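You operate a simulated robot arm through the tools that you are given. There is no shell and no other tool. Be economical: measure what you need, move in short steps, check, and stop when the job is done.

You run a simulated robot arm. Do the job below in one go: nothing can be reset, and whatever is moved stays where it is left.

JOB
Brush the crust off the grey battery, then cover both its wells.
Fine: small green brush, back where it stood; red cover on plus, grey cover on minus. Set down upright: small green wire brush. What is to be rubbed or washed off counts as gone when no trace of it is left.

It is judged by the outcome, as a careful person would: the job done as asked, and still so three seconds after it is handed in. It fails if anything else is knocked over, pushed out of place, dropped, spilled or broken. Lids that push on must go on centred and level and be pressed home; caps that screw on are set level and turned clockwise until they are tight.

ROBOT AND FRAMES
A 7-joint arm with a two-finger parallel gripper, fixed in place. Base frame: the origin is at the foot of the arm, x ahead of it, y to its left, z up. Readings come in mm, rad, newtons and seconds.
Its first joint turns from -2.897 to 2.897 rad. Payload 4.4 kg.
The TCP is the grasp point between the finger pads, 23 mm short of the fingertips. In the tool frame z runs along the fingers and y along their closing line. Largest opening 94 mm; finger width 38, thickness 10; the body of the gripper, 54 by 96 mm, starts 39 mm behind the TCP.
Orientation is that of the tool frame in the base frame, as a unit quaternion [x, y, z, w]. With the fingers straight down and closing along the base's y, the tool's x points along the base's -x, its y along +y and its z along -z.

CONTROLS
- The arm moves only by the tool servo_tool. Its argument "series" is a list of rows, each an object of numbers (a shift or turn left out is 0, a gripper value left out holds the last): "wx", "wy", "wz": the turn, a rotation vector about the tool's x, y, z in units of 180 degrees (1.0 is 180 degrees); "dx", "dy", "dz": the shift along the tool's x, y, z in units of 100 mm (1.0 is 100 mm); "jaw": the closure, from 0 (fully open) to 1 (shut). In form: [{"wx": .., "wy": .., "wz": .., "dx": .., "dy": .., "dz": .., "jaw": ..}, ...]. A call has 1 to 10 rows; each row is the pose to reach, as a shift and turn from the pose commanded when the call began, along the tool's axes at that moment. A call with a number of a shift or a turn outside -1 to 1 is refused whole. A row lasts 0.2 s, in which the tool goes at most 50 mm and 0.15 rad; a call with a longer step from one row to the next is refused whole, and so is a gripper value outside its range. Where a pose cannot be reached the arm comes as near as it can. A force on the tool above 90 N (or 10 N above the force at the start of the call, whichever is more), or a blocked arm, ends the call early, and 0.2 s more pass. Each finger travels about 72 mm/s and halts on what it meets, pressing with about 26 N; the grip force reading is that of the motor and also rises with nothing between the fingers. The clock runs only during rows and for 0.2 s after the last one: add rows that repeat a pose to give the fingers time. The reply holds the time, the measured pose of the TCP, the force on the tool along the base axes, the opening and the grip force, in the units named above and with some noise, with the torque about the TCP (base axes, N m) and any sound that the robot's microphone picked up.
- Cameras (640 x 400 px; columns grow to the right, rows downward): "scene" is fixed at [50.4, -650.1, 1553.9]; the picture's right is [0.84, -0.54, 0.00], its down [-0.23, -0.37, -0.90] and it looks along [0.48, 0.76, -0.44] (base axes); focal length 332 px, centre (320, 200). "wrist" rides on the gripper at [86, 16, -74] in the tool frame; the picture's right is [-0.18, 0.98, 0.00], its down [-0.58, -0.11, -0.81] and it looks along [-0.79, -0.15, 0.59] (tool axes); focal length 243 px, centre (320, 200). There is no depth. A picture from a camera that has moved, and an enlarged one, comes with that camera's place and axes in the base frame and with its lens.
- capture(camera): a new picture of that camera. The clock stands still meanwhile.
- inspect(camera, box): a new picture of the part [left, top, right, bottom] of that camera's present view, enlarged. The clock stands still meanwhile.
- job_done(): hands the job in; it is judged then, once.

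Work in short steps. Places have to be worked out from the pictures, the camera data and where the tool is seen: move nearer, look again, correct. Check each grasp and each placing, and mend what went wrong. You have 120 turns and 68 pictures in all, those below and enlarged ones among them. Open the gripper and draw the arm clear of the work before you hand the job in, unless the task says otherwise; then end with one line.

The tools are called after "Request:" as name(argument=value, ...) on one line, values as JSON. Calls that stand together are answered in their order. servo_tool: Moves the arm, as the interface text tells. Its arguments: {"type":"object","properties":{"series":{"type":"array","items":{"type":"object","properties":{"wx":{"type":"number"},"wy":{"type":"number"},"wz":{"type":"number"},"dx":{"type":"number"},"dy":{"type":"number"},"dz":{"type":"number"},"jaw":{"type":"number"}}}}},"required":["series"]} The other tools are called the same way: capture (camera) takes a picture; inspect (camera, box) takes an enlarged picture of a part of a camera's view; job_done () hands the job in.

At the start:

```text
time_s: 0.0
eef_pos: [607.2, 449.8, 1267.1]
tcp_rot: [0.0, 1.0, -0.001, 0.0]
ft_force: [-1.1, -0.3, 0.0]
wrist_torque: [-0.03, 0.01, 0.01]
finger_gap: 94.2
finger_force: 0.1
```

scene: 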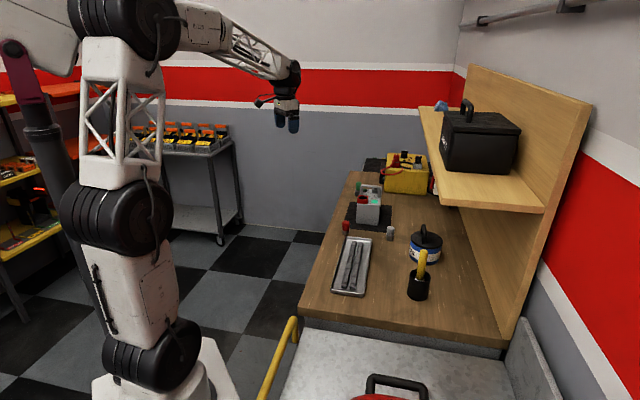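
wrist: 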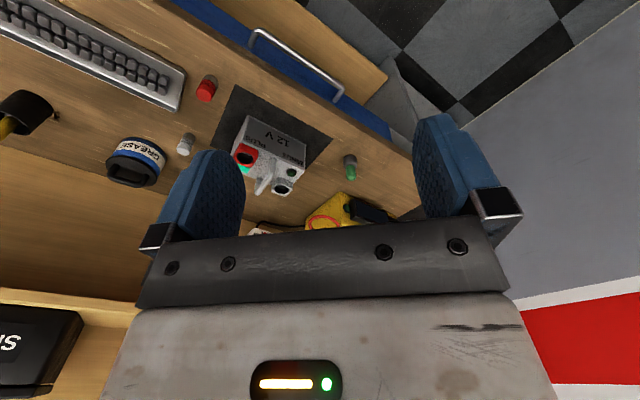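

I start by looking closely at the bench around the battery from both cameras.

Request:
inspect(camera="scene", box=[320, 150, 460, 250])

Request:
inspect(camera="wrist", box=[160, 60, 400, 230])

```text
4.00 times, centred on (390, 200) of scene
camera zoom: at [50.4, -650.1, 1553.9], right [0.84, -0.54, 0.0], down [-0.23, -0.37, -0.9], along [0.48, 0.76, -0.44], focal length 1328 px, centre (40, 200)
```

zoom: 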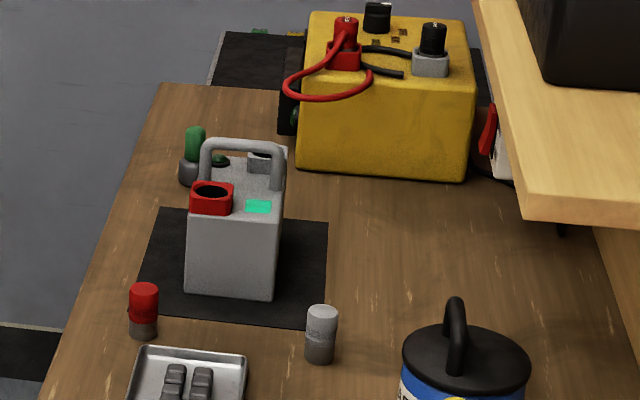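

```text
2.35 times, centred on (280, 145) of wrist
camera zoom: at [520.3, 466.1, 1343.1], right [0.18, 0.98, 0.0], down [0.58, -0.11, 0.81], along [0.79, -0.15, -0.59], focal length 571 px, centre (414, 329)
```

zoom: 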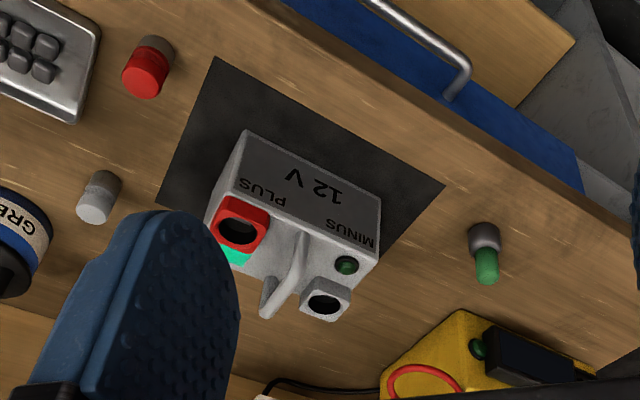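

From the two views I judge the bench top at z≈875, the plus well near (826,260,985), the minus well near (930,295,985), the brush near (962,457), the red cover near (715,219) and the grey one near (830,95). I move closer above the battery for a better look.

Request:
servo_tool(series=[{"dx": -0.2, "dy": -0.3, "dz": 0.2}, {"dx": -0.4, "dy": -0.6, "dz": 0.4}, {"dx": -0.6, "dy": -0.9, "dz": 0.6}, {"dx": -0.9, "dy": -1.0, "dz": 0.8}, {"dx": -0.9, "dy": -1.0, "dz": 0.8}])

Request:
capture(camera="wrist")

```text
time_s: 1.2
eef_pos: [696.4, 349.1, 1188.3]
tcp_rot: [0.0, 1.0, -0.001, -0.001]
ft_force: [-0.8, -0.1, -0.4]
wrist_torque: [0.0, 0.03, 0.02]
finger_gap: 94.0
finger_force: 0.1
```

```text
63 pictures are left
camera wrist: at [610.6, 365.6, 1263.5], right [0.18, 0.98, 0.0], down [0.58, -0.11, 0.81], along [0.79, -0.15, -0.59], focal length 243 px, centre (320, 200)
```

wrist: 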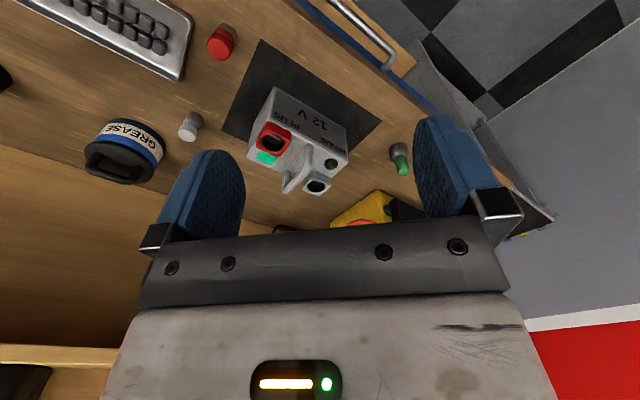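

Request:
inspect(camera="wrist", box=[220, 70, 420, 210])

Request:
inspect(camera="wrist", box=[160, 10, 280, 150])

Request:
inspect(camera="scene", box=[346, 172, 406, 212])

```text
2.86 times, centred on (320, 140) of wrist
camera zoom: at [610.6, 365.6, 1263.5], right [0.18, 0.98, 0.0], down [0.58, -0.11, 0.81], along [0.79, -0.15, -0.59], focal length 693 px, centre (320, 371)
```

zoom: 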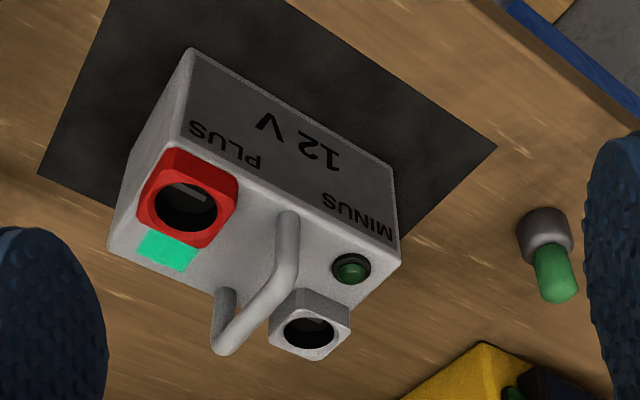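

```text
2.86 times, centred on (220, 80) of wrist
camera zoom: at [610.6, 365.6, 1263.5], right [0.18, 0.98, 0.0], down [0.58, -0.11, 0.81], along [0.79, -0.15, -0.59], focal length 693 px, centre (606, 543)
```

zoom: 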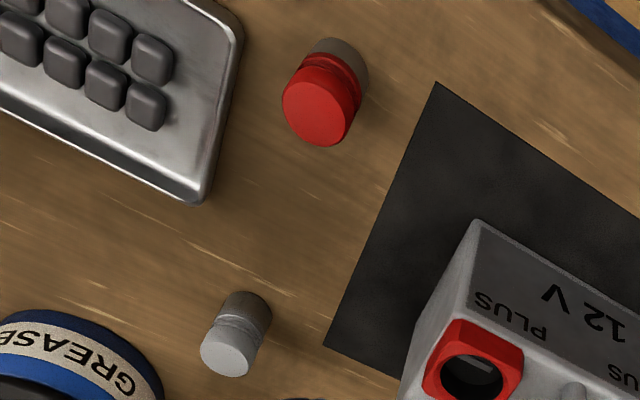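

```text
10.00 times, centred on (376, 192) of scene
camera zoom: at [50.4, -650.1, 1553.9], right [0.84, -0.54, 0.0], down [-0.23, -0.37, -0.9], along [0.48, 0.76, -0.44], focal length 3320 px, centre (-240, 280)
```

zoom: 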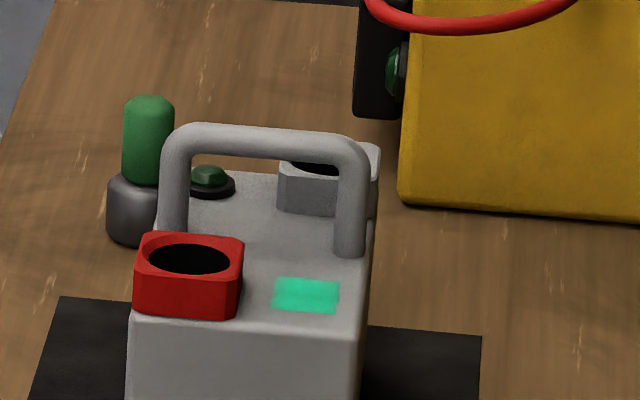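

The crust is the teal patch beside the plus collar, about (873,228,968); the brush top is about (983,462,940). That is far out, so I yaw the tool to the radial direction (~25°) and move out to test the reach.

Request:
servo_tool(series=[{"dx": -0.33, "dy": 0.13, "dz": 0.1, "wz": -0.0467}, {"dx": -0.66, "dy": 0.26, "dz": 0.2, "wz": -0.0933}, {"dx": -1.0, "dy": 0.4, "dz": 0.3, "wz": -0.14}, {"dx": -1.0, "dy": 0.4, "dz": 0.3, "wz": -0.14}])

Request:
servo_tool(series=[{"dx": -0.45}, {"dx": -0.9}, {"dx": -1.0, "dz": 0.3}, {"dx": -1.0, "dz": 0.3}])

Request:
capture(camera="wrist")

```text
time_s: 2.2
eef_pos: [796.1, 388.9, 1158.2]
tcp_rot: [-0.219, 0.976, 0.0, -0.001]
ft_force: [-0.9, -0.4, -0.4]
wrist_torque: [0.01, -0.01, 0.01]
finger_gap: 94.1
finger_force: 0.0
```

```text
time_s: 3.2
eef_pos: [887.4, 430.8, 1127.5]
tcp_rot: [-0.219, 0.976, 0.0, 0.0]
ft_force: [0.8, 0.7, 0.1]
wrist_torque: [0.02, -0.02, 0.04]
finger_gap: 94.0
finger_force: 0.1
```

```text
59 pictures are left
camera wrist: at [802.5, 410.0, 1202.3], right [-0.25, 0.97, 0.0], down [0.57, 0.15, 0.81], along [0.78, 0.2, -0.59], focal length 243 px, centre (320, 200)
```

wrist: 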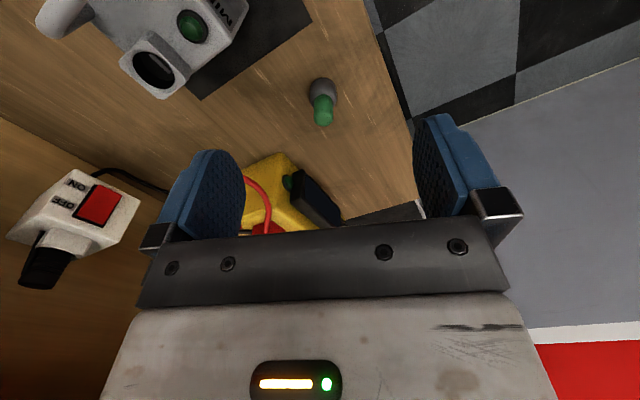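

The reach is fine here at radius 986, and the brush fixes at about (985,463), radius 1088. I tilt the fingers 30° outward so I can get that far.

Request:
servo_tool(series=[{"wy": -0.0417, "dy": -0.03}, {"wy": -0.0833, "dy": -0.06}, {"wy": -0.125, "dy": -0.09}, {"wy": -0.1667, "dy": -0.12}, {"wy": -0.1667, "dy": -0.12}])

Request:
servo_tool(series=[{"dx": -0.1, "dz": 0.45}, {"dx": -0.2, "dz": 0.85}, {"dx": -0.25, "dz": 0.97}, {"dx": -0.25, "dz": 0.97}])

Request:
capture(camera="wrist")

```text
time_s: 4.4
eef_pos: [893.4, 420.9, 1127.2]
tcp_rot: [-0.211, 0.943, 0.056, 0.253]
ft_force: [0.0, 0.0, 0.9]
wrist_torque: [0.01, -0.02, 0.01]
finger_gap: 93.9
finger_force: 0.1
```

```text
time_s: 5.4
eef_pos: [954.8, 450.8, 1055.3]
tcp_rot: [-0.212, 0.942, 0.057, 0.253]
ft_force: [-0.6, 0.3, -0.7]
wrist_torque: [0.01, 0.03, -0.01]
finger_gap: 93.7
finger_force: 0.0
```

```text
58 pictures are left
camera wrist: at [848.0, 418.2, 1078.3], right [-0.27, 0.96, 0.09], down [0.14, -0.06, 0.99], along [0.95, 0.28, -0.12], focal length 243 px, centre (320, 200)
```

wrist: 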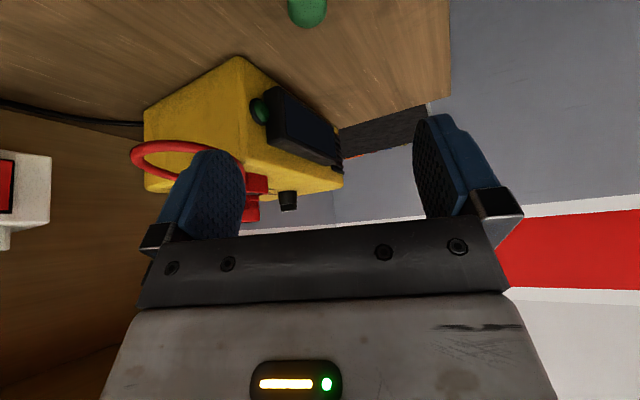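

I'm at radius 1056 and lateral +1 with a 29° tilt. Next I go out 32 mm and down 70 mm, then check alignment with the brush.

Request:
servo_tool(series=[{"dx": 0.02, "dz": 0.3}, {"dx": 0.05, "dz": 0.6}, {"dx": 0.07, "dz": 0.77}, {"dx": 0.07, "dz": 0.77}])

Request:
capture(camera="wrist")

Request:
inspect(camera="scene", box=[320, 130, 440, 205])

```text
time_s: 6.4
eef_pos: [986.2, 464.8, 986.9]
tcp_rot: [-0.21, 0.943, 0.057, 0.253]
ft_force: [0.0, 0.2, 0.3]
wrist_torque: [0.0, 0.0, 0.01]
finger_gap: 94.1
finger_force: 0.1
```

```text
57 pictures are left
camera wrist: at [877.6, 431.6, 1008.2], right [-0.27, 0.96, 0.09], down [0.14, -0.06, 0.99], along [0.95, 0.28, -0.12], focal length 243 px, centre (320, 200)
```

wrist: 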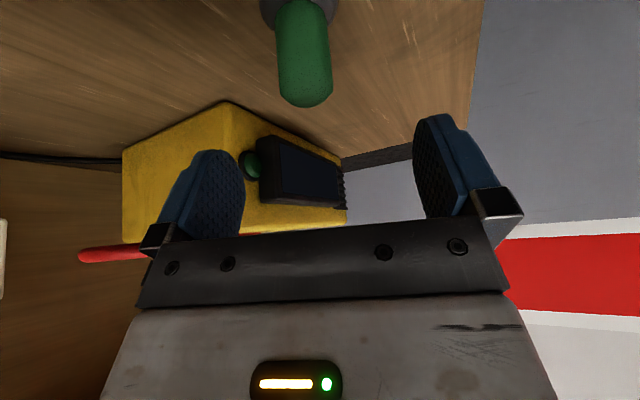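

```text
5.33 times, centred on (380, 168) of scene
camera zoom: at [50.4, -650.1, 1553.9], right [0.84, -0.54, 0.0], down [-0.23, -0.37, -0.9], along [0.48, 0.76, -0.44], focal length 1771 px, centre (0, 373)
```

zoom: 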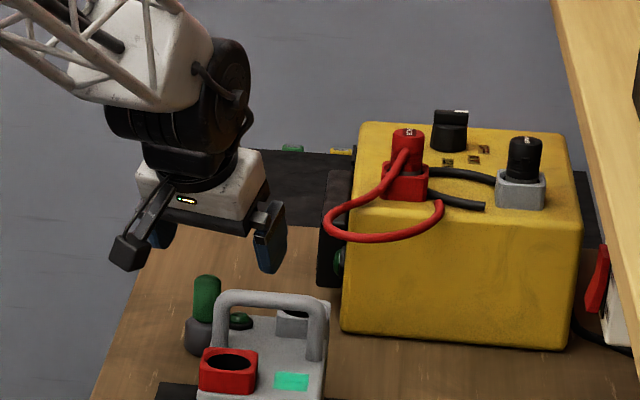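

The brush handle sits between the fingers, with a lateral offset of about −3 mm. I go straight down to z≈926.

Request:
servo_tool(series=[{"dx": 0.1, "dz": 0.18, "dy": -0.03}, {"dx": 0.2, "dz": 0.36, "dy": -0.03}, {"dx": 0.3, "dz": 0.535, "dy": -0.03}, {"dx": 0.3, "dz": 0.535, "dy": -0.03}])

Request:
capture(camera="wrist")

Request:
inspect(camera="scene", box=[330, 150, 410, 200])

```text
time_s: 7.4
eef_pos: [986.4, 461.5, 924.5]
tcp_rot: [-0.211, 0.943, 0.057, 0.253]
ft_force: [-0.3, 0.2, -0.4]
wrist_torque: [0.02, 0.02, -0.01]
finger_gap: 94.4
finger_force: 0.1
```

```text
55 pictures are left
camera wrist: at [879.2, 429.4, 946.8], right [-0.27, 0.96, 0.09], down [0.14, -0.06, 0.99], along [0.95, 0.28, -0.12], focal length 243 px, centre (320, 200)
```

wrist: 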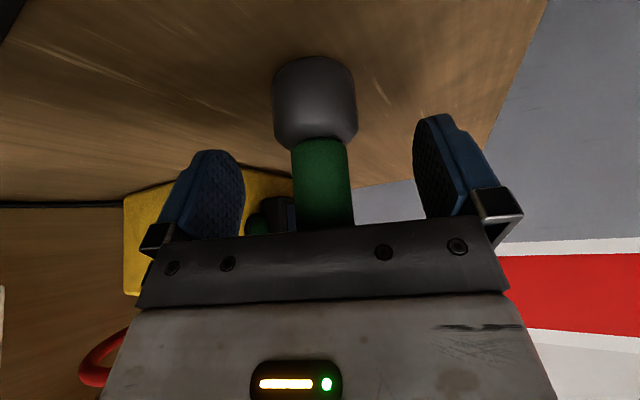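

```text
8.00 times, centred on (370, 175) of scene
camera zoom: at [50.4, -650.1, 1553.9], right [0.84, -0.54, 0.0], down [-0.23, -0.37, -0.9], along [0.48, 0.76, -0.44], focal length 2656 px, centre (-80, 400)
```

zoom: 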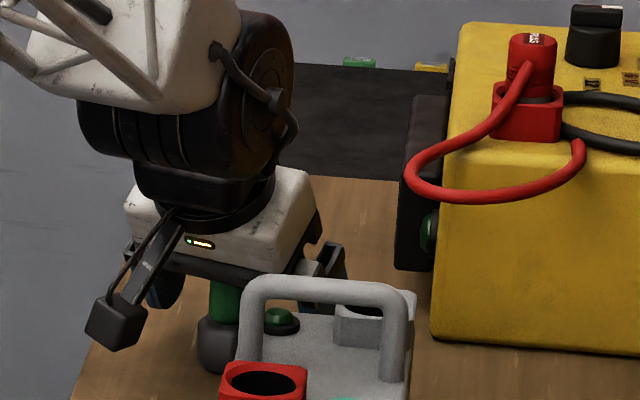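

The handle is centred between the fingers. To keep the fingertips off the wider head I raise 10 mm, then close.

Request:
servo_tool(series=[{"dx": -0.049, "dz": -0.087}, {"dx": -0.049, "dz": -0.087, "jaw": 1.0}, {"dx": -0.049, "dz": -0.087, "jaw": 1.0}, {"dx": -0.049, "dz": -0.087, "jaw": 1.0}, {"dx": -0.049, "dz": -0.087, "jaw": 1.0}])

Request:
capture(camera="wrist")

```text
time_s: 8.6
eef_pos: [986.9, 460.6, 934.1]
tcp_rot: [-0.211, 0.943, 0.057, 0.252]
ft_force: [0.1, -0.3, 0.6]
wrist_torque: [-0.05, -0.01, -0.02]
finger_gap: 32.4
finger_force: 26.1
```

```text
53 pictures are left
camera wrist: at [879.0, 429.4, 957.2], right [-0.27, 0.96, 0.09], down [0.14, -0.06, 0.99], along [0.95, 0.28, -0.12], focal length 243 px, centre (320, 200)
```

wrist: 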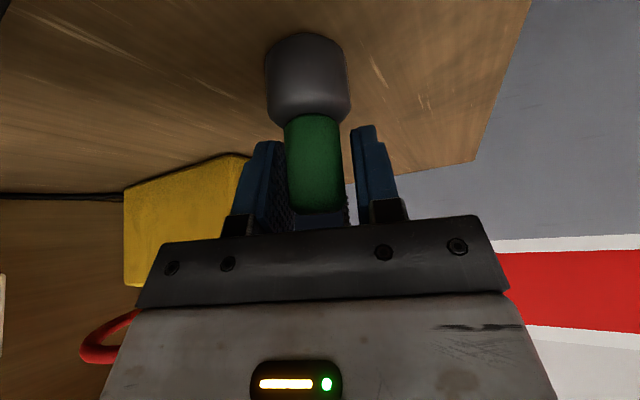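

The fingers halted at 32 mm with full grip force. I lift 20 mm straight up to see whether the brush is held firmly.

Request:
servo_tool(series=[{"dx": -0.049, "dz": -0.087}, {"dx": -0.098, "dz": -0.174}, {"dx": -0.098, "dz": -0.174}])

Request:
inspect(camera="wrist", box=[200, 20, 440, 240])

Request:
inspect(camera="scene", box=[330, 150, 410, 200])

```text
time_s: 9.4
eef_pos: [986.6, 460.5, 954.4]
tcp_rot: [-0.21, 0.943, 0.056, 0.252]
ft_force: [0.1, -0.3, -0.6]
wrist_torque: [0.02, 0.03, 0.0]
finger_gap: 32.3
finger_force: 25.7
```

```text
1.82 times, centred on (320, 130) of wrist
camera zoom: at [878.8, 429.1, 976.9], right [-0.27, 0.96, 0.09], down [0.14, -0.06, 0.99], along [0.95, 0.28, -0.12], focal length 441 px, centre (320, 327)
```

zoom: 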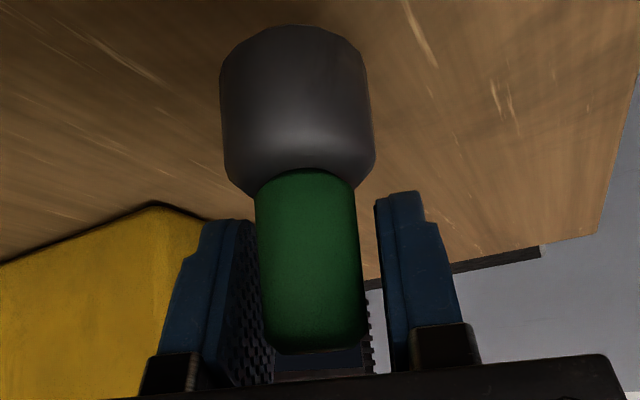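

```text
8.00 times, centred on (370, 175) of scene
camera zoom: at [50.4, -650.1, 1553.9], right [0.84, -0.54, 0.0], down [-0.23, -0.37, -0.9], along [0.48, 0.76, -0.44], focal length 2656 px, centre (-80, 400)
```

zoom: 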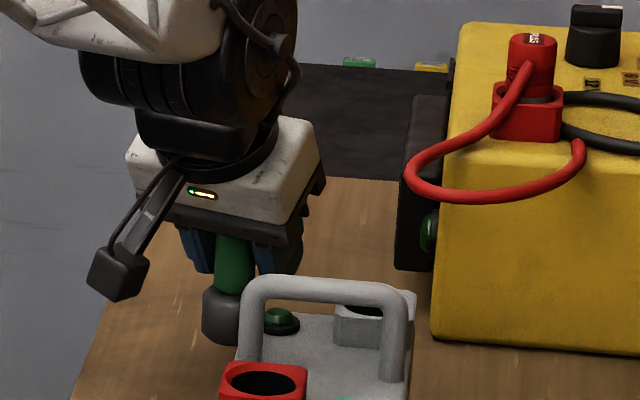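

The brush is held and upright. Now I raise it well above the battery handle (top ≈1017) and carry it toward the patch.

Request:
servo_tool(series=[{"dx": -0.2, "dz": -0.346}, {"dx": -0.4, "dz": -0.693}, {"dx": -0.4, "dz": -0.693}])

Request:
servo_tool(series=[{"dx": -0.2, "dz": -0.346}, {"dx": -0.38, "dz": -0.658}, {"dx": -0.38, "dz": -0.658, "dy": -0.3}, {"dx": -0.38, "dz": -0.658, "dy": -0.7}, {"dx": -0.38, "dz": -0.658, "dy": -1.0}, {"dx": -0.38, "dz": -0.658, "dy": -1.0}])

Request:
servo_tool(series=[{"dx": 0.29, "dz": -0.167, "dy": -0.2}, {"dx": 0.58, "dz": -0.333, "dy": -0.4}, {"dx": 0.866, "dz": -0.5, "dy": -0.62}, {"dx": 0.866, "dz": -0.5, "dy": -0.62}])

Request:
servo_tool(series=[{"dx": 0.29, "dz": -0.167}, {"dx": 0.58, "dz": -0.333}, {"dx": 0.88, "dz": -0.509}, {"dx": 0.88, "dz": -0.509}])

Request:
capture(camera="wrist")

Request:
inspect(camera="scene", box=[330, 140, 426, 200])

```text
time_s: 10.2
eef_pos: [985.7, 461.7, 1036.0]
tcp_rot: [-0.21, 0.943, 0.056, 0.253]
ft_force: [-0.3, 0.2, -0.3]
wrist_torque: [-0.03, -0.02, 0.03]
finger_gap: 32.1
finger_force: 26.0
```

```text
time_s: 11.6
eef_pos: [1029.6, 370.8, 1112.2]
tcp_rot: [-0.211, 0.943, 0.057, 0.252]
ft_force: [0.3, 0.9, -0.2]
wrist_torque: [0.05, 0.01, -0.04]
finger_gap: 32.3
finger_force: 25.6
```

```text
time_s: 12.6
eef_pos: [965.6, 273.5, 1112.0]
tcp_rot: [-0.211, 0.942, 0.057, 0.253]
ft_force: [0.6, -0.5, -0.3]
wrist_torque: [0.02, 0.0, 0.01]
finger_gap: 32.4
finger_force: 26.3
```

```text
time_s: 13.6
eef_pos: [873.0, 229.6, 1112.0]
tcp_rot: [-0.21, 0.943, 0.057, 0.253]
ft_force: [0.2, 0.3, -0.9]
wrist_torque: [0.02, 0.0, 0.01]
finger_gap: 32.4
finger_force: 25.6
```

```text
50 pictures are left
camera wrist: at [765.3, 196.6, 1133.0], right [-0.27, 0.96, 0.09], down [0.14, -0.06, 0.99], along [0.95, 0.28, -0.12], focal length 243 px, centre (320, 200)
```

wrist: 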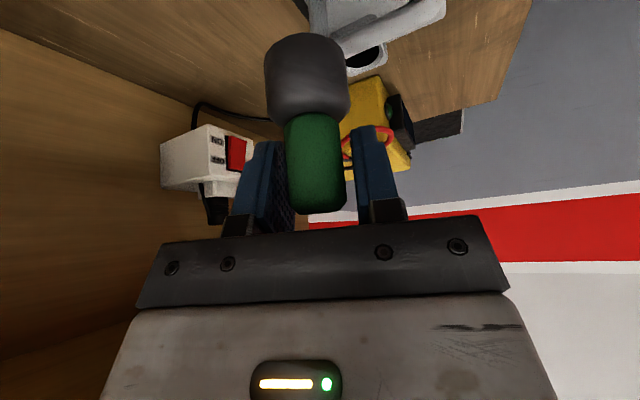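

```text
6.67 times, centred on (378, 170) of scene
camera zoom: at [50.4, -650.1, 1553.9], right [0.84, -0.54, 0.0], down [-0.23, -0.37, -0.9], along [0.48, 0.76, -0.44], focal length 2213 px, centre (-67, 400)
```

zoom: 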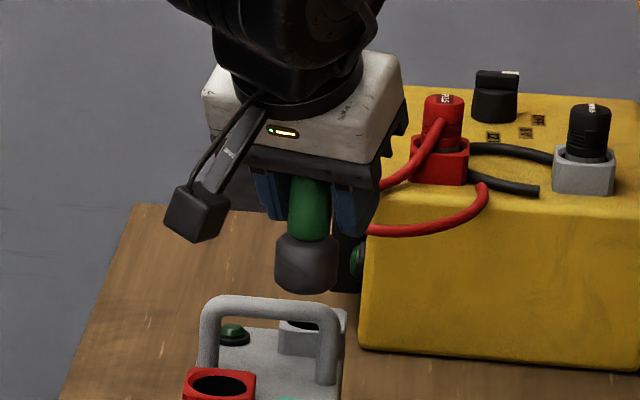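

The brush lines up with the patch within about 2 mm in both views. I descend to just above the expected contact (TCP z≈1032), then ease on in small steps.

Request:
servo_tool(series=[{"dx": 0.17, "dz": 0.29}, {"dx": 0.34, "dz": 0.585}, {"dx": 0.36, "dz": 0.62}, {"dx": 0.36, "dz": 0.62}])

Request:
servo_tool(series=[{"dx": 0.01, "dz": 0.0173}, {"dx": 0.02, "dz": 0.0346}, {"dx": 0.03, "dz": 0.052}, {"dx": 0.04, "dz": 0.0693}, {"dx": 0.04, "dz": 0.0693}])

Request:
inspect(camera="scene", box=[346, 162, 410, 202])

```text
time_s: 14.6
eef_pos: [872.5, 229.6, 1038.5]
tcp_rot: [-0.211, 0.942, 0.057, 0.253]
ft_force: [-0.1, 0.7, -1.1]
wrist_torque: [-0.01, 0.01, 0.02]
finger_gap: 32.1
finger_force: 26.1
```

```text
time_s: 15.8
eef_pos: [873.0, 228.7, 1030.8]
tcp_rot: [-0.211, 0.943, 0.057, 0.253]
ft_force: [-0.1, -0.1, -0.6]
wrist_torque: [-0.01, 0.03, 0.01]
finger_gap: 32.3
finger_force: 26.1
```

```text
10.00 times, centred on (378, 182) of scene
camera zoom: at [50.4, -650.1, 1553.9], right [0.84, -0.54, 0.0], down [-0.23, -0.37, -0.9], along [0.48, 0.76, -0.44], focal length 3320 px, centre (-260, 380)
```

zoom: 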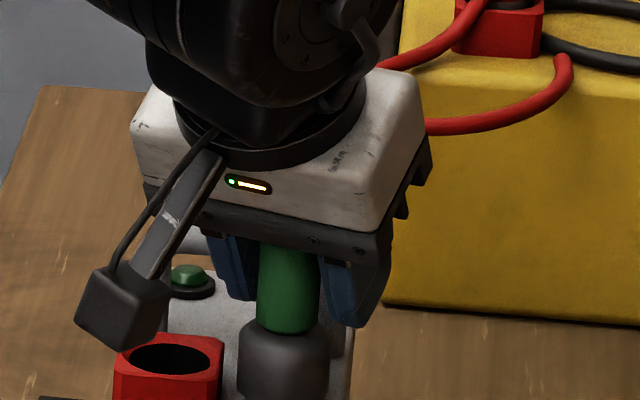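

No contact yet at 1031, so I lower another 5 mm gently.

Request:
servo_tool(series=[{"dx": 0.008, "dz": 0.014}, {"dx": 0.016, "dz": 0.028}, {"dx": 0.025, "dz": 0.043}, {"dx": 0.025, "dz": 0.043}])

Request:
inspect(camera="scene", box=[346, 172, 410, 212])

```text
time_s: 16.8
eef_pos: [873.6, 228.6, 1028.2]
tcp_rot: [-0.21, 0.942, 0.056, 0.255]
ft_force: [-17.2, -11.2, 32.6]
wrist_torque: [1.1, -0.24, 0.44]
finger_gap: 31.9
finger_force: 26.0
```

```text
10.00 times, centred on (378, 192) of scene
camera zoom: at [50.4, -650.1, 1553.9], right [0.84, -0.54, 0.0], down [-0.23, -0.37, -0.9], along [0.48, 0.76, -0.44], focal length 3320 px, centre (-260, 280)
```

zoom: 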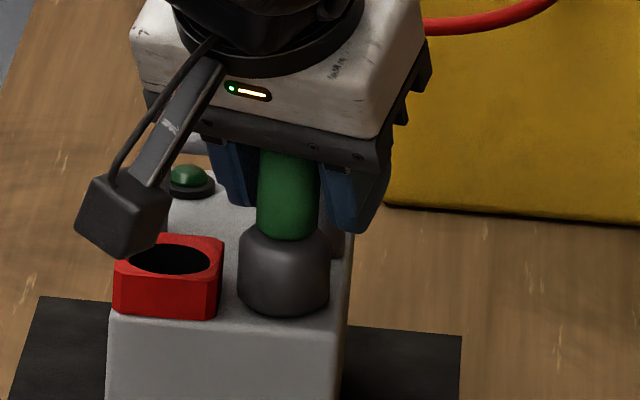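

In contact at 1028.5 with about 30 N. I ease off 1 mm and scrub ±11 mm along the battery's long axis, keeping clear of the collar.

Request:
servo_tool(series=[{"dx": -0.005, "dz": -0.009}, {"dx": -0.093, "dz": 0.042, "dy": 0.041}, {"dx": -0.005, "dz": -0.009}, {"dx": 0.083, "dz": -0.06, "dy": -0.041}, {"dx": -0.005, "dz": -0.009}, {"dx": -0.093, "dz": 0.042, "dy": 0.041}, {"dx": -0.005, "dz": -0.009}, {"dx": 0.083, "dz": -0.06, "dy": -0.041}, {"dx": -0.005, "dz": -0.009}])

Request:
inspect(camera="scene", box=[346, 172, 410, 212])

```text
time_s: 18.8
eef_pos: [873.0, 230.1, 1026.8]
tcp_rot: [-0.21, 0.943, 0.057, 0.253]
ft_force: [-0.6, -0.6, 2.0]
wrist_torque: [0.03, 0.0, -0.02]
finger_gap: 32.0
finger_force: 26.0
```

```text
10.00 times, centred on (378, 192) of scene
camera zoom: at [50.4, -650.1, 1553.9], right [0.84, -0.54, 0.0], down [-0.23, -0.37, -0.9], along [0.48, 0.76, -0.44], focal length 3320 px, centre (-260, 280)
```

zoom: 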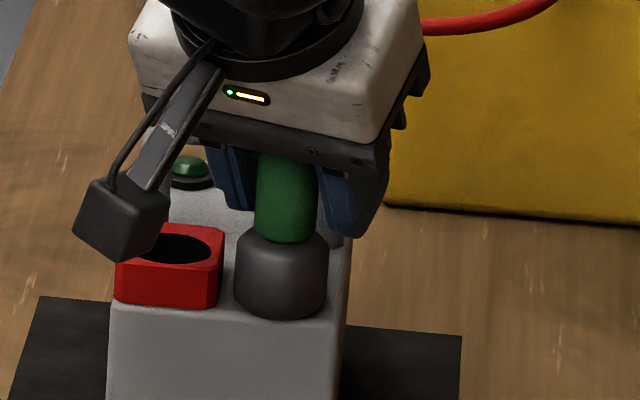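

Force has fallen to 2 N at 1026.8, so the brush slid up slightly in the grip. I lift to see the patch.

Request:
servo_tool(series=[{"dx": -0.15, "dz": -0.26}, {"dx": -0.35, "dz": -0.606}, {"dx": -0.35, "dz": -0.606}])

Request:
inspect(camera="scene", box=[346, 162, 410, 202])

```text
time_s: 19.6
eef_pos: [872.7, 230.4, 1097.5]
tcp_rot: [-0.21, 0.943, 0.056, 0.252]
ft_force: [0.3, -0.3, -0.7]
wrist_torque: [0.03, 0.01, 0.02]
finger_gap: 31.9
finger_force: 26.0
```

```text
10.00 times, centred on (378, 182) of scene
camera zoom: at [50.4, -650.1, 1553.9], right [0.84, -0.54, 0.0], down [-0.23, -0.37, -0.9], along [0.48, 0.76, -0.44], focal length 3320 px, centre (-260, 380)
```

zoom: 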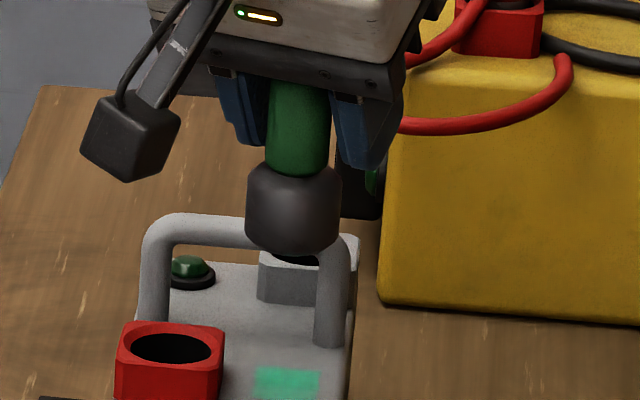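

The patch is still there, slightly fainter, and the battery slid about 10 mm along its long axis (outward) with the first strokes. I go back onto the patch at about (880,235), and press and draw back inward so the battery returns, using softer strokes afterwards.

Request:
servo_tool(series=[{"dx": 0.1, "dz": 0.3, "dy": 0.015}, {"dx": 0.26, "dz": 0.62, "dy": 0.015}, {"dx": 0.266, "dz": 0.63, "dy": 0.015}, {"dx": 0.281, "dz": 0.656, "dy": 0.015}, {"dx": 0.288, "dz": 0.668, "dy": 0.015}])

```text
time_s: 20.8
eef_pos: [880.0, 234.2, 1024.9]
tcp_rot: [-0.211, 0.942, 0.057, 0.254]
ft_force: [1.3, 2.5, 6.9]
wrist_torque: [-0.05, 0.05, 0.0]
finger_gap: 22.8
finger_force: 25.8
```

The gap fell to 22.8 mm, so the grip on the brush has changed. I look before doing anything else.

Request:
inspect(camera="scene", box=[346, 172, 410, 212])

Request:
inspect(camera="wrist", box=[200, 20, 440, 240])

```text
10.00 times, centred on (378, 192) of scene
camera zoom: at [50.4, -650.1, 1553.9], right [0.84, -0.54, 0.0], down [-0.23, -0.37, -0.9], along [0.48, 0.76, -0.44], focal length 3320 px, centre (-260, 280)
```

zoom: 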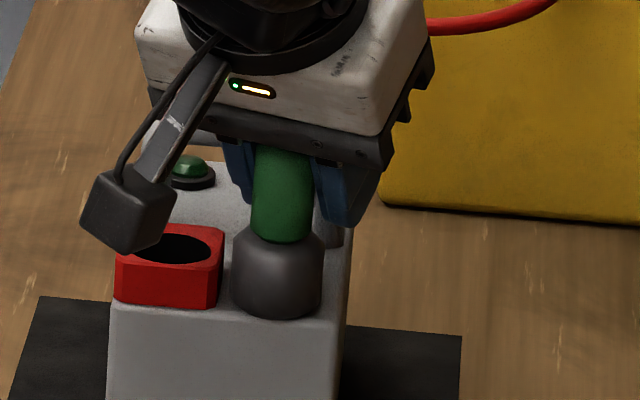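

```text
1.82 times, centred on (320, 130) of wrist
camera zoom: at [772.2, 202.4, 1047.9], right [-0.27, 0.96, 0.09], down [0.14, -0.06, 0.99], along [0.95, 0.28, -0.11], focal length 441 px, centre (320, 327)
```

zoom: 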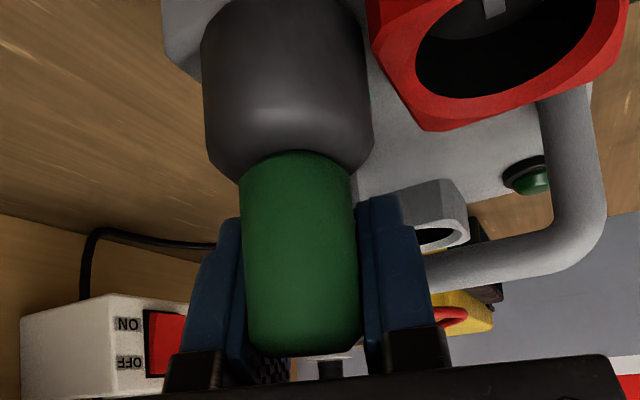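

Reading it again, the fingertips first pinched the head's shoulder (32 mm) and have now slipped onto the handle proper (≈23 mm). That is a sounder grip, with the brush still vertical and about 10 mm inward of the TCP. At 7 N I now make slower strokes over the patch, biased outward by the 10 mm.

Request:
servo_tool(series=[{"dx": -0.048, "dz": 0.028, "dy": 0.023}, {"dx": -0.096, "dz": 0.056, "dy": 0.045}, {"dx": -0.136, "dz": 0.078, "dy": 0.064}, {"dx": -0.096, "dz": 0.056, "dy": 0.045}, {"dx": -0.048, "dz": 0.028, "dy": 0.023}, {"dx": 0.0, "dz": 0.0}, {"dx": -0.048, "dz": 0.028, "dy": 0.023}, {"dx": -0.096, "dz": 0.056, "dy": 0.045}, {"dx": -0.048, "dz": 0.028, "dy": 0.023}, {"dx": 0.0, "dz": 0.0}])

Request:
inspect(camera="scene", box=[346, 172, 410, 212])

```text
time_s: 23.0
eef_pos: [880.4, 234.6, 1024.4]
tcp_rot: [-0.211, 0.943, 0.056, 0.253]
ft_force: [1.2, 2.8, 8.9]
wrist_torque: [0.1, -0.06, 0.01]
finger_gap: 22.8
finger_force: 25.5
```

```text
10.00 times, centred on (378, 192) of scene
camera zoom: at [50.4, -650.1, 1553.9], right [0.84, -0.54, 0.0], down [-0.23, -0.37, -0.9], along [0.48, 0.76, -0.44], focal length 3320 px, centre (-260, 280)
```

zoom: 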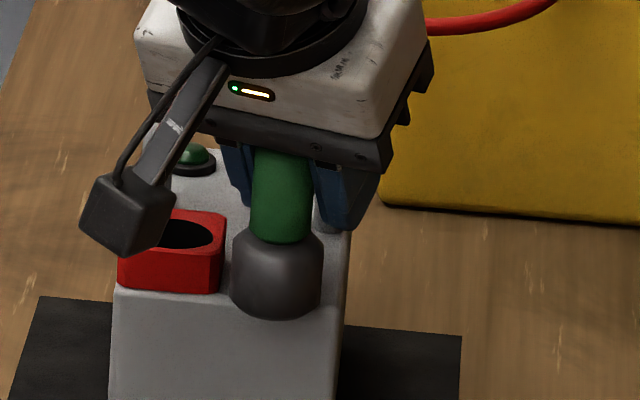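

The battery crept outward again, since outward strokes carry it and inward ones do not. I therefore lift for the outward return and press only on inward strokes, which should also bring the battery back.

Request:
servo_tool(series=[{"dx": -0.04, "dz": -0.069}, {"dx": -0.136, "dz": -0.0135, "dy": 0.025}, {"dx": -0.0886, "dz": 0.0685, "dy": 0.025}, {"dx": -0.0484, "dz": 0.0453, "dy": 0.0062}, {"dx": -0.0082, "dz": 0.0221, "dy": -0.0126}, {"dx": 0.032, "dz": -0.0011, "dy": -0.0314}, {"dx": 0.0722, "dz": -0.0243, "dy": -0.0502}, {"dx": 0.0722, "dz": -0.0243, "dy": -0.0502}])

Request:
servo_tool(series=[{"dx": -0.15, "dz": -0.26}, {"dx": -0.3, "dz": -0.52}, {"dx": -0.3, "dz": -0.52}])

Request:
inspect(camera="scene", box=[346, 172, 410, 212])

```text
time_s: 24.8
eef_pos: [875.5, 228.0, 1023.7]
tcp_rot: [-0.21, 0.942, 0.057, 0.253]
ft_force: [2.1, 4.3, 18.1]
wrist_torque: [0.18, 0.09, -0.05]
finger_gap: 22.8
finger_force: 26.2
```

```text
time_s: 25.6
eef_pos: [874.9, 225.9, 1083.9]
tcp_rot: [-0.211, 0.942, 0.057, 0.253]
ft_force: [-0.7, 0.5, -0.5]
wrist_torque: [0.02, 0.0, 0.0]
finger_gap: 22.8
finger_force: 25.8
```

```text
10.00 times, centred on (378, 192) of scene
camera zoom: at [50.4, -650.1, 1553.9], right [0.84, -0.54, 0.0], down [-0.23, -0.37, -0.9], along [0.48, 0.76, -0.44], focal length 3320 px, centre (-260, 280)
```

zoom: 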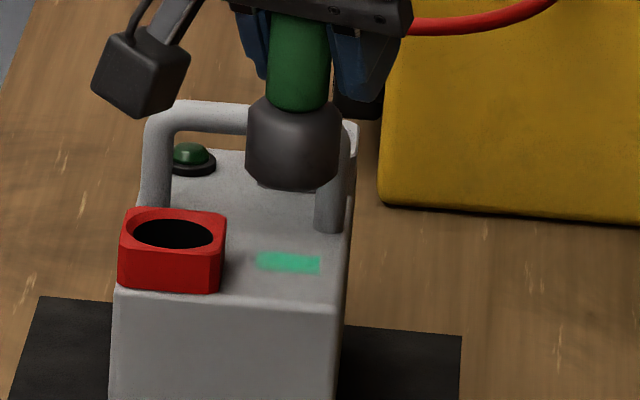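

The brushing erased the near half; the far strip, at about (893,250), still has to go. With the present yaw the fingers would touch the battery's handle bar there, so I lift and swing the hand 70° about the vertical. That sets the fingers parallel to the bar.

Request:
servo_tool(series=[{"dx": -0.15, "dz": -0.26}, {"dx": -0.15, "dz": -0.26, "wx": 0.0216, "wz": 0.0374}, {"dx": -0.15, "dz": -0.26, "wx": 0.0432, "wz": 0.0748}, {"dx": -0.15, "dz": -0.26, "wx": 0.0648, "wz": 0.1122}, {"dx": -0.15, "dz": -0.26, "wx": 0.0864, "wz": 0.1496}, {"dx": -0.15, "dz": -0.26, "wx": 0.108, "wz": 0.187}, {"dx": -0.15, "dz": -0.26, "wx": 0.1296, "wz": 0.2244}, {"dx": -0.15, "dz": -0.26, "wx": 0.1512, "wz": 0.2618}, {"dx": -0.15, "dz": -0.26, "wx": 0.1728, "wz": 0.2992}, {"dx": -0.15, "dz": -0.26, "wx": 0.1944, "wz": 0.3366}])

Request:
capture(camera="wrist")

Request:
inspect(camera="scene", box=[346, 162, 410, 202])

```text
time_s: 27.8
eef_pos: [874.9, 226.3, 1113.5]
tcp_rot: [0.369, 0.893, -0.099, 0.239]
ft_force: [-0.2, -0.8, 0.1]
wrist_torque: [-0.02, -0.01, 0.02]
finger_gap: 22.5
finger_force: 26.0
```

```text
40 pictures are left
camera wrist: at [807.3, 318.2, 1135.7], right [0.81, 0.58, 0.09], down [-0.01, -0.15, 0.99], along [0.59, -0.8, -0.12], focal length 243 px, centre (320, 200)
```

wrist: 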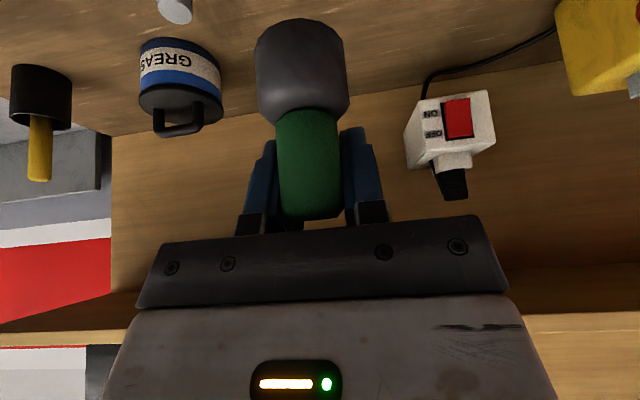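

```text
10.00 times, centred on (378, 182) of scene
camera zoom: at [50.4, -650.1, 1553.9], right [0.84, -0.54, 0.0], down [-0.23, -0.37, -0.9], along [0.48, 0.76, -0.44], focal length 3320 px, centre (-260, 380)
```

zoom: 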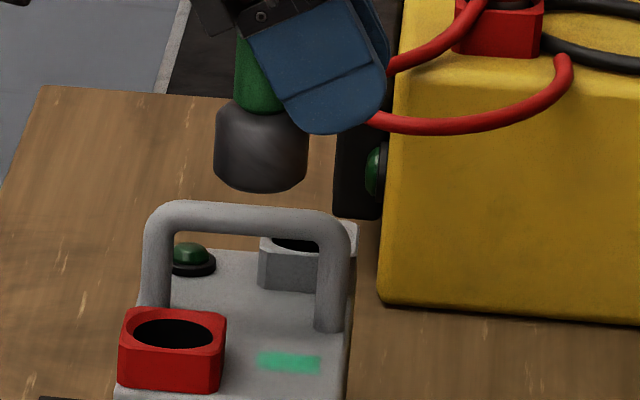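

In this view the handle sits at the very edge of the pads, about 20 mm behind the TCP, which is precarious. I'll stand the brush flat on the battery top over the strip and re-grip it centrally, so first I move above that spot and look.

Request:
servo_tool(series=[{"dx": -0.07, "dz": 0.04, "dy": 0.15}, {"dx": -0.135, "dz": 0.078, "dy": 0.297}, {"dx": 0.035, "dz": 0.372, "dy": 0.297}, {"dx": 0.205, "dz": 0.667, "dy": 0.297}, {"dx": 0.205, "dz": 0.667, "dy": 0.297}])

Request:
inspect(camera="scene", box=[346, 167, 410, 207])

Request:
inspect(camera="wrist", box=[200, 0, 440, 220])

```text
time_s: 29.0
eef_pos: [906.2, 237.3, 1044.5]
tcp_rot: [0.368, 0.893, -0.098, 0.24]
ft_force: [0.2, 0.3, 0.2]
wrist_torque: [0.0, -0.03, 0.02]
finger_gap: 22.9
finger_force: 26.1
```

```text
10.00 times, centred on (378, 187) of scene
camera zoom: at [50.4, -650.1, 1553.9], right [0.84, -0.54, 0.0], down [-0.23, -0.37, -0.9], along [0.48, 0.76, -0.44], focal length 3320 px, centre (-260, 330)
```

zoom: 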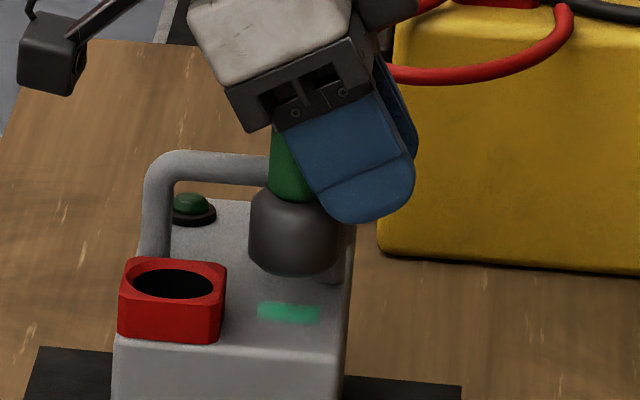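

```text
1.82 times, centred on (320, 110) of wrist
camera zoom: at [839.1, 328.0, 1067.2], right [0.81, 0.59, 0.09], down [-0.01, -0.15, 0.99], along [0.59, -0.8, -0.12], focal length 441 px, centre (320, 364)
```

zoom: 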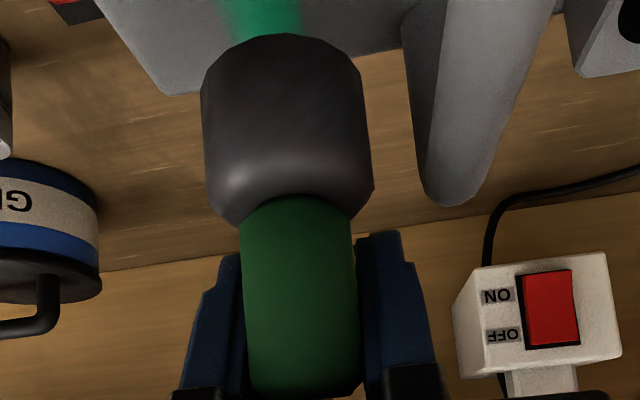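

The brush is right above the strip (about 2 mm off) and clear of the bar. I lower it to a light contact.

Request:
servo_tool(series=[{"dx": 0.04, "dz": 0.069}, {"dx": 0.08, "dz": 0.139}, {"dx": 0.095, "dz": 0.165}, {"dx": 0.1, "dz": 0.173}, {"dx": 0.105, "dz": 0.182}, {"dx": 0.105, "dz": 0.182}])

```text
time_s: 30.4
eef_pos: [906.9, 236.0, 1025.0]
tcp_rot: [0.368, 0.893, -0.098, 0.239]
ft_force: [0.0, -0.4, -0.1]
wrist_torque: [-0.03, -0.01, -0.02]
finger_gap: 22.8
finger_force: 26.3
```

Request:
servo_tool(series=[{"dx": 0.005, "dz": 0.0087}, {"dx": 0.01, "dz": 0.0173}, {"dx": 0.01, "dz": 0.0173}])

```text
time_s: 31.2
eef_pos: [906.9, 237.0, 1023.7]
tcp_rot: [0.369, 0.893, -0.098, 0.241]
ft_force: [0.4, -1.5, 16.9]
wrist_torque: [0.35, 0.32, -0.02]
finger_gap: 22.8
finger_force: 26.1
```

Contact at 17 N. I ease off, open partway (~38 mm) so the brush stands on the battery, and check.

Request:
servo_tool(series=[{"dx": -0.006, "dz": -0.01}, {"dx": -0.006, "dz": -0.01}, {"dx": -0.006, "dz": -0.01, "jaw": 0.6}, {"dx": -0.006, "dz": -0.01, "jaw": 0.6}])

Request:
inspect(camera="wrist", box=[200, 0, 440, 220])

```text
time_s: 32.2
eef_pos: [906.9, 237.7, 1023.6]
tcp_rot: [0.368, 0.893, -0.099, 0.239]
ft_force: [-4.1, -2.9, -2.1]
wrist_torque: [-0.1, 0.05, 0.13]
finger_gap: 35.4
finger_force: 0.0
```

```text
1.82 times, centred on (320, 110) of wrist
camera zoom: at [839.3, 328.0, 1045.6], right [0.81, 0.59, 0.09], down [-0.01, -0.15, 0.99], along [0.59, -0.8, -0.12], focal length 441 px, centre (320, 364)
```

zoom: 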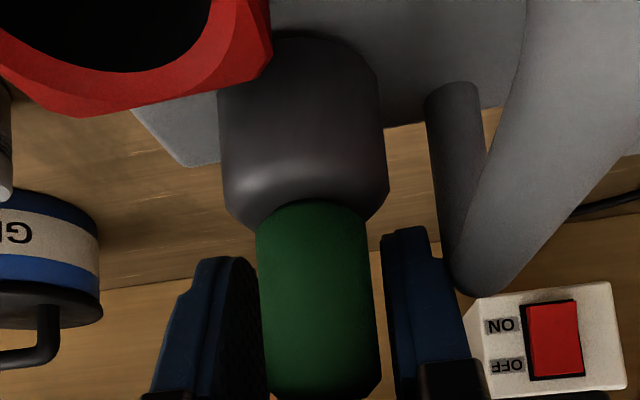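

The brush stands freely, but the right finger seems to be brushing the handle bar (small −x,−y force). I close slightly to free it, then move back 18 mm and up 9 mm to centre the pads on the handle.

Request:
servo_tool(series=[{"jaw": 0.67}, {"dx": 0.05, "dz": -0.08, "jaw": 0.67}, {"dx": 0.111, "dz": -0.168, "jaw": 0.67}, {"dx": 0.111, "dz": -0.168, "jaw": 0.67}])

Request:
inspect(camera="wrist", box=[200, 0, 440, 220])

Request:
inspect(camera="scene", box=[346, 167, 410, 207])

```text
time_s: 33.2
eef_pos: [894.8, 248.9, 1033.0]
tcp_rot: [0.367, 0.893, -0.098, 0.24]
ft_force: [-0.4, 0.8, 0.3]
wrist_torque: [-0.02, 0.0, -0.03]
finger_gap: 31.0
finger_force: 0.1
```

```text
1.82 times, centred on (320, 110) of wrist
camera zoom: at [826.5, 340.6, 1055.0], right [0.81, 0.59, 0.09], down [-0.01, -0.15, 0.99], along [0.59, -0.8, -0.12], focal length 441 px, centre (320, 364)
```

zoom: 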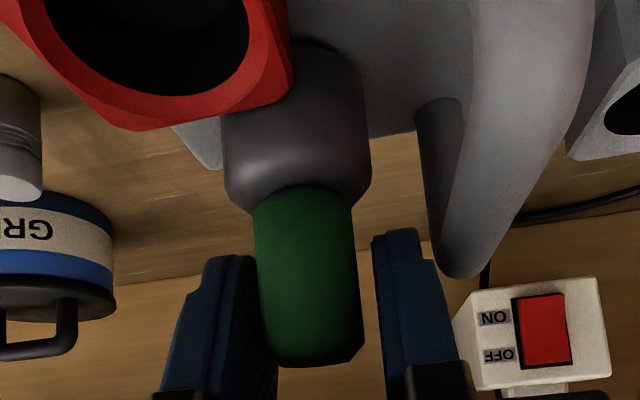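

```text
10.00 times, centred on (378, 187) of scene
camera zoom: at [50.4, -650.1, 1553.9], right [0.84, -0.54, 0.0], down [-0.23, -0.37, -0.9], along [0.48, 0.76, -0.44], focal length 3320 px, centre (-260, 330)
```

zoom: 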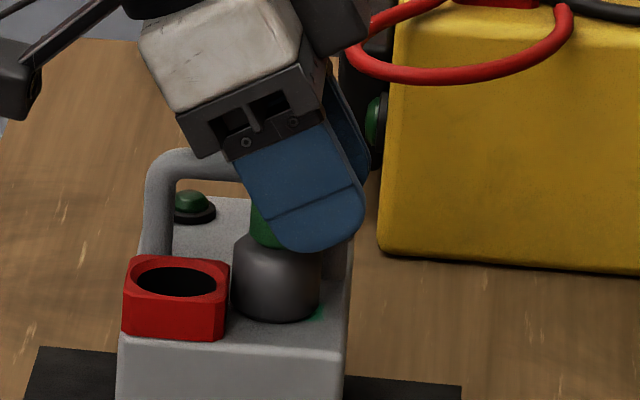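

The handle is now well inside the pads, so I close on it.

Request:
servo_tool(series=[{"jaw": 1.0}, {"jaw": 1.0}, {"jaw": 1.0}])

Request:
inspect(camera="wrist", box=[200, 0, 440, 220])

```text
time_s: 34.0
eef_pos: [894.1, 250.3, 1034.0]
tcp_rot: [0.368, 0.893, -0.098, 0.239]
ft_force: [-1.0, -0.3, 0.3]
wrist_torque: [0.04, -0.01, 0.03]
finger_gap: 22.9
finger_force: 26.4
```

```text
1.82 times, centred on (320, 110) of wrist
camera zoom: at [826.6, 340.7, 1055.1], right [0.81, 0.59, 0.09], down [-0.01, -0.15, 0.99], along [0.59, -0.8, -0.12], focal length 441 px, centre (320, 364)
```

zoom: 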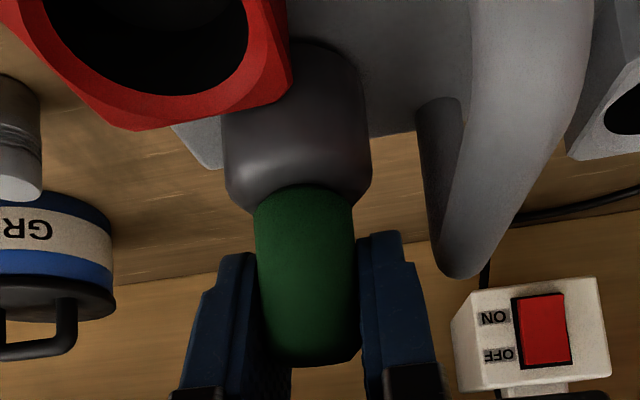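

Solid grip now (22.9 mm, handle across the pads). I press lightly and rub over the strip with small strokes, mostly along the long axis and starting inward.

Request:
servo_tool(series=[{"dx": -0.0271, "dz": 0.033}, {"dx": -0.0271, "dz": 0.033, "dy": -0.06}, {"dx": -0.0271, "dz": 0.033, "dy": 0.05}, {"dx": -0.0791, "dz": 0.063, "dy": 0.05}, {"dx": -0.0791, "dz": 0.063, "dy": -0.06}, {"dx": 0.0075, "dz": 0.013, "dy": -0.06}, {"dx": 0.0075, "dz": 0.013, "dy": 0.05}, {"dx": -0.0271, "dz": 0.033, "dy": 0.0}])

Request:
servo_tool(series=[{"dx": -0.1, "dz": -0.173}, {"dx": -0.25, "dz": -0.433}, {"dx": -0.4, "dz": -0.69}, {"dx": -0.4, "dz": -0.69}])

Request:
inspect(camera="scene", box=[346, 167, 410, 207])

```text
time_s: 35.8
eef_pos: [897.0, 246.9, 1030.9]
tcp_rot: [0.368, 0.893, -0.098, 0.239]
ft_force: [2.0, 6.3, 17.4]
wrist_torque: [0.51, 0.09, -0.03]
finger_gap: 22.9
finger_force: 26.0
```

```text
time_s: 36.8
eef_pos: [898.5, 246.5, 1110.8]
tcp_rot: [0.369, 0.893, -0.098, 0.239]
ft_force: [0.5, 0.8, 0.3]
wrist_torque: [0.0, 0.01, -0.02]
finger_gap: 22.7
finger_force: 25.8
```

```text
10.00 times, centred on (378, 187) of scene
camera zoom: at [50.4, -650.1, 1553.9], right [0.84, -0.54, 0.0], down [-0.23, -0.37, -0.9], along [0.48, 0.76, -0.44], focal length 3320 px, centre (-260, 330)
```

zoom: 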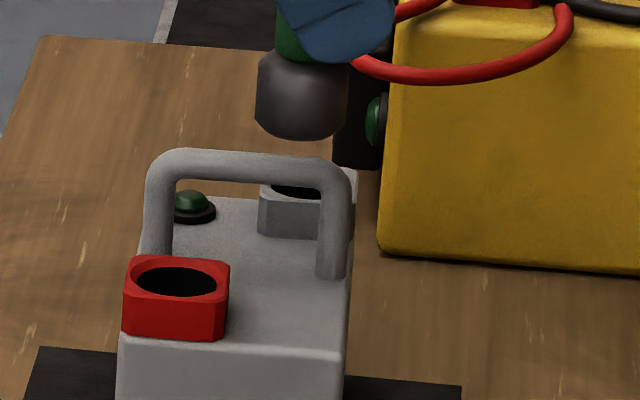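

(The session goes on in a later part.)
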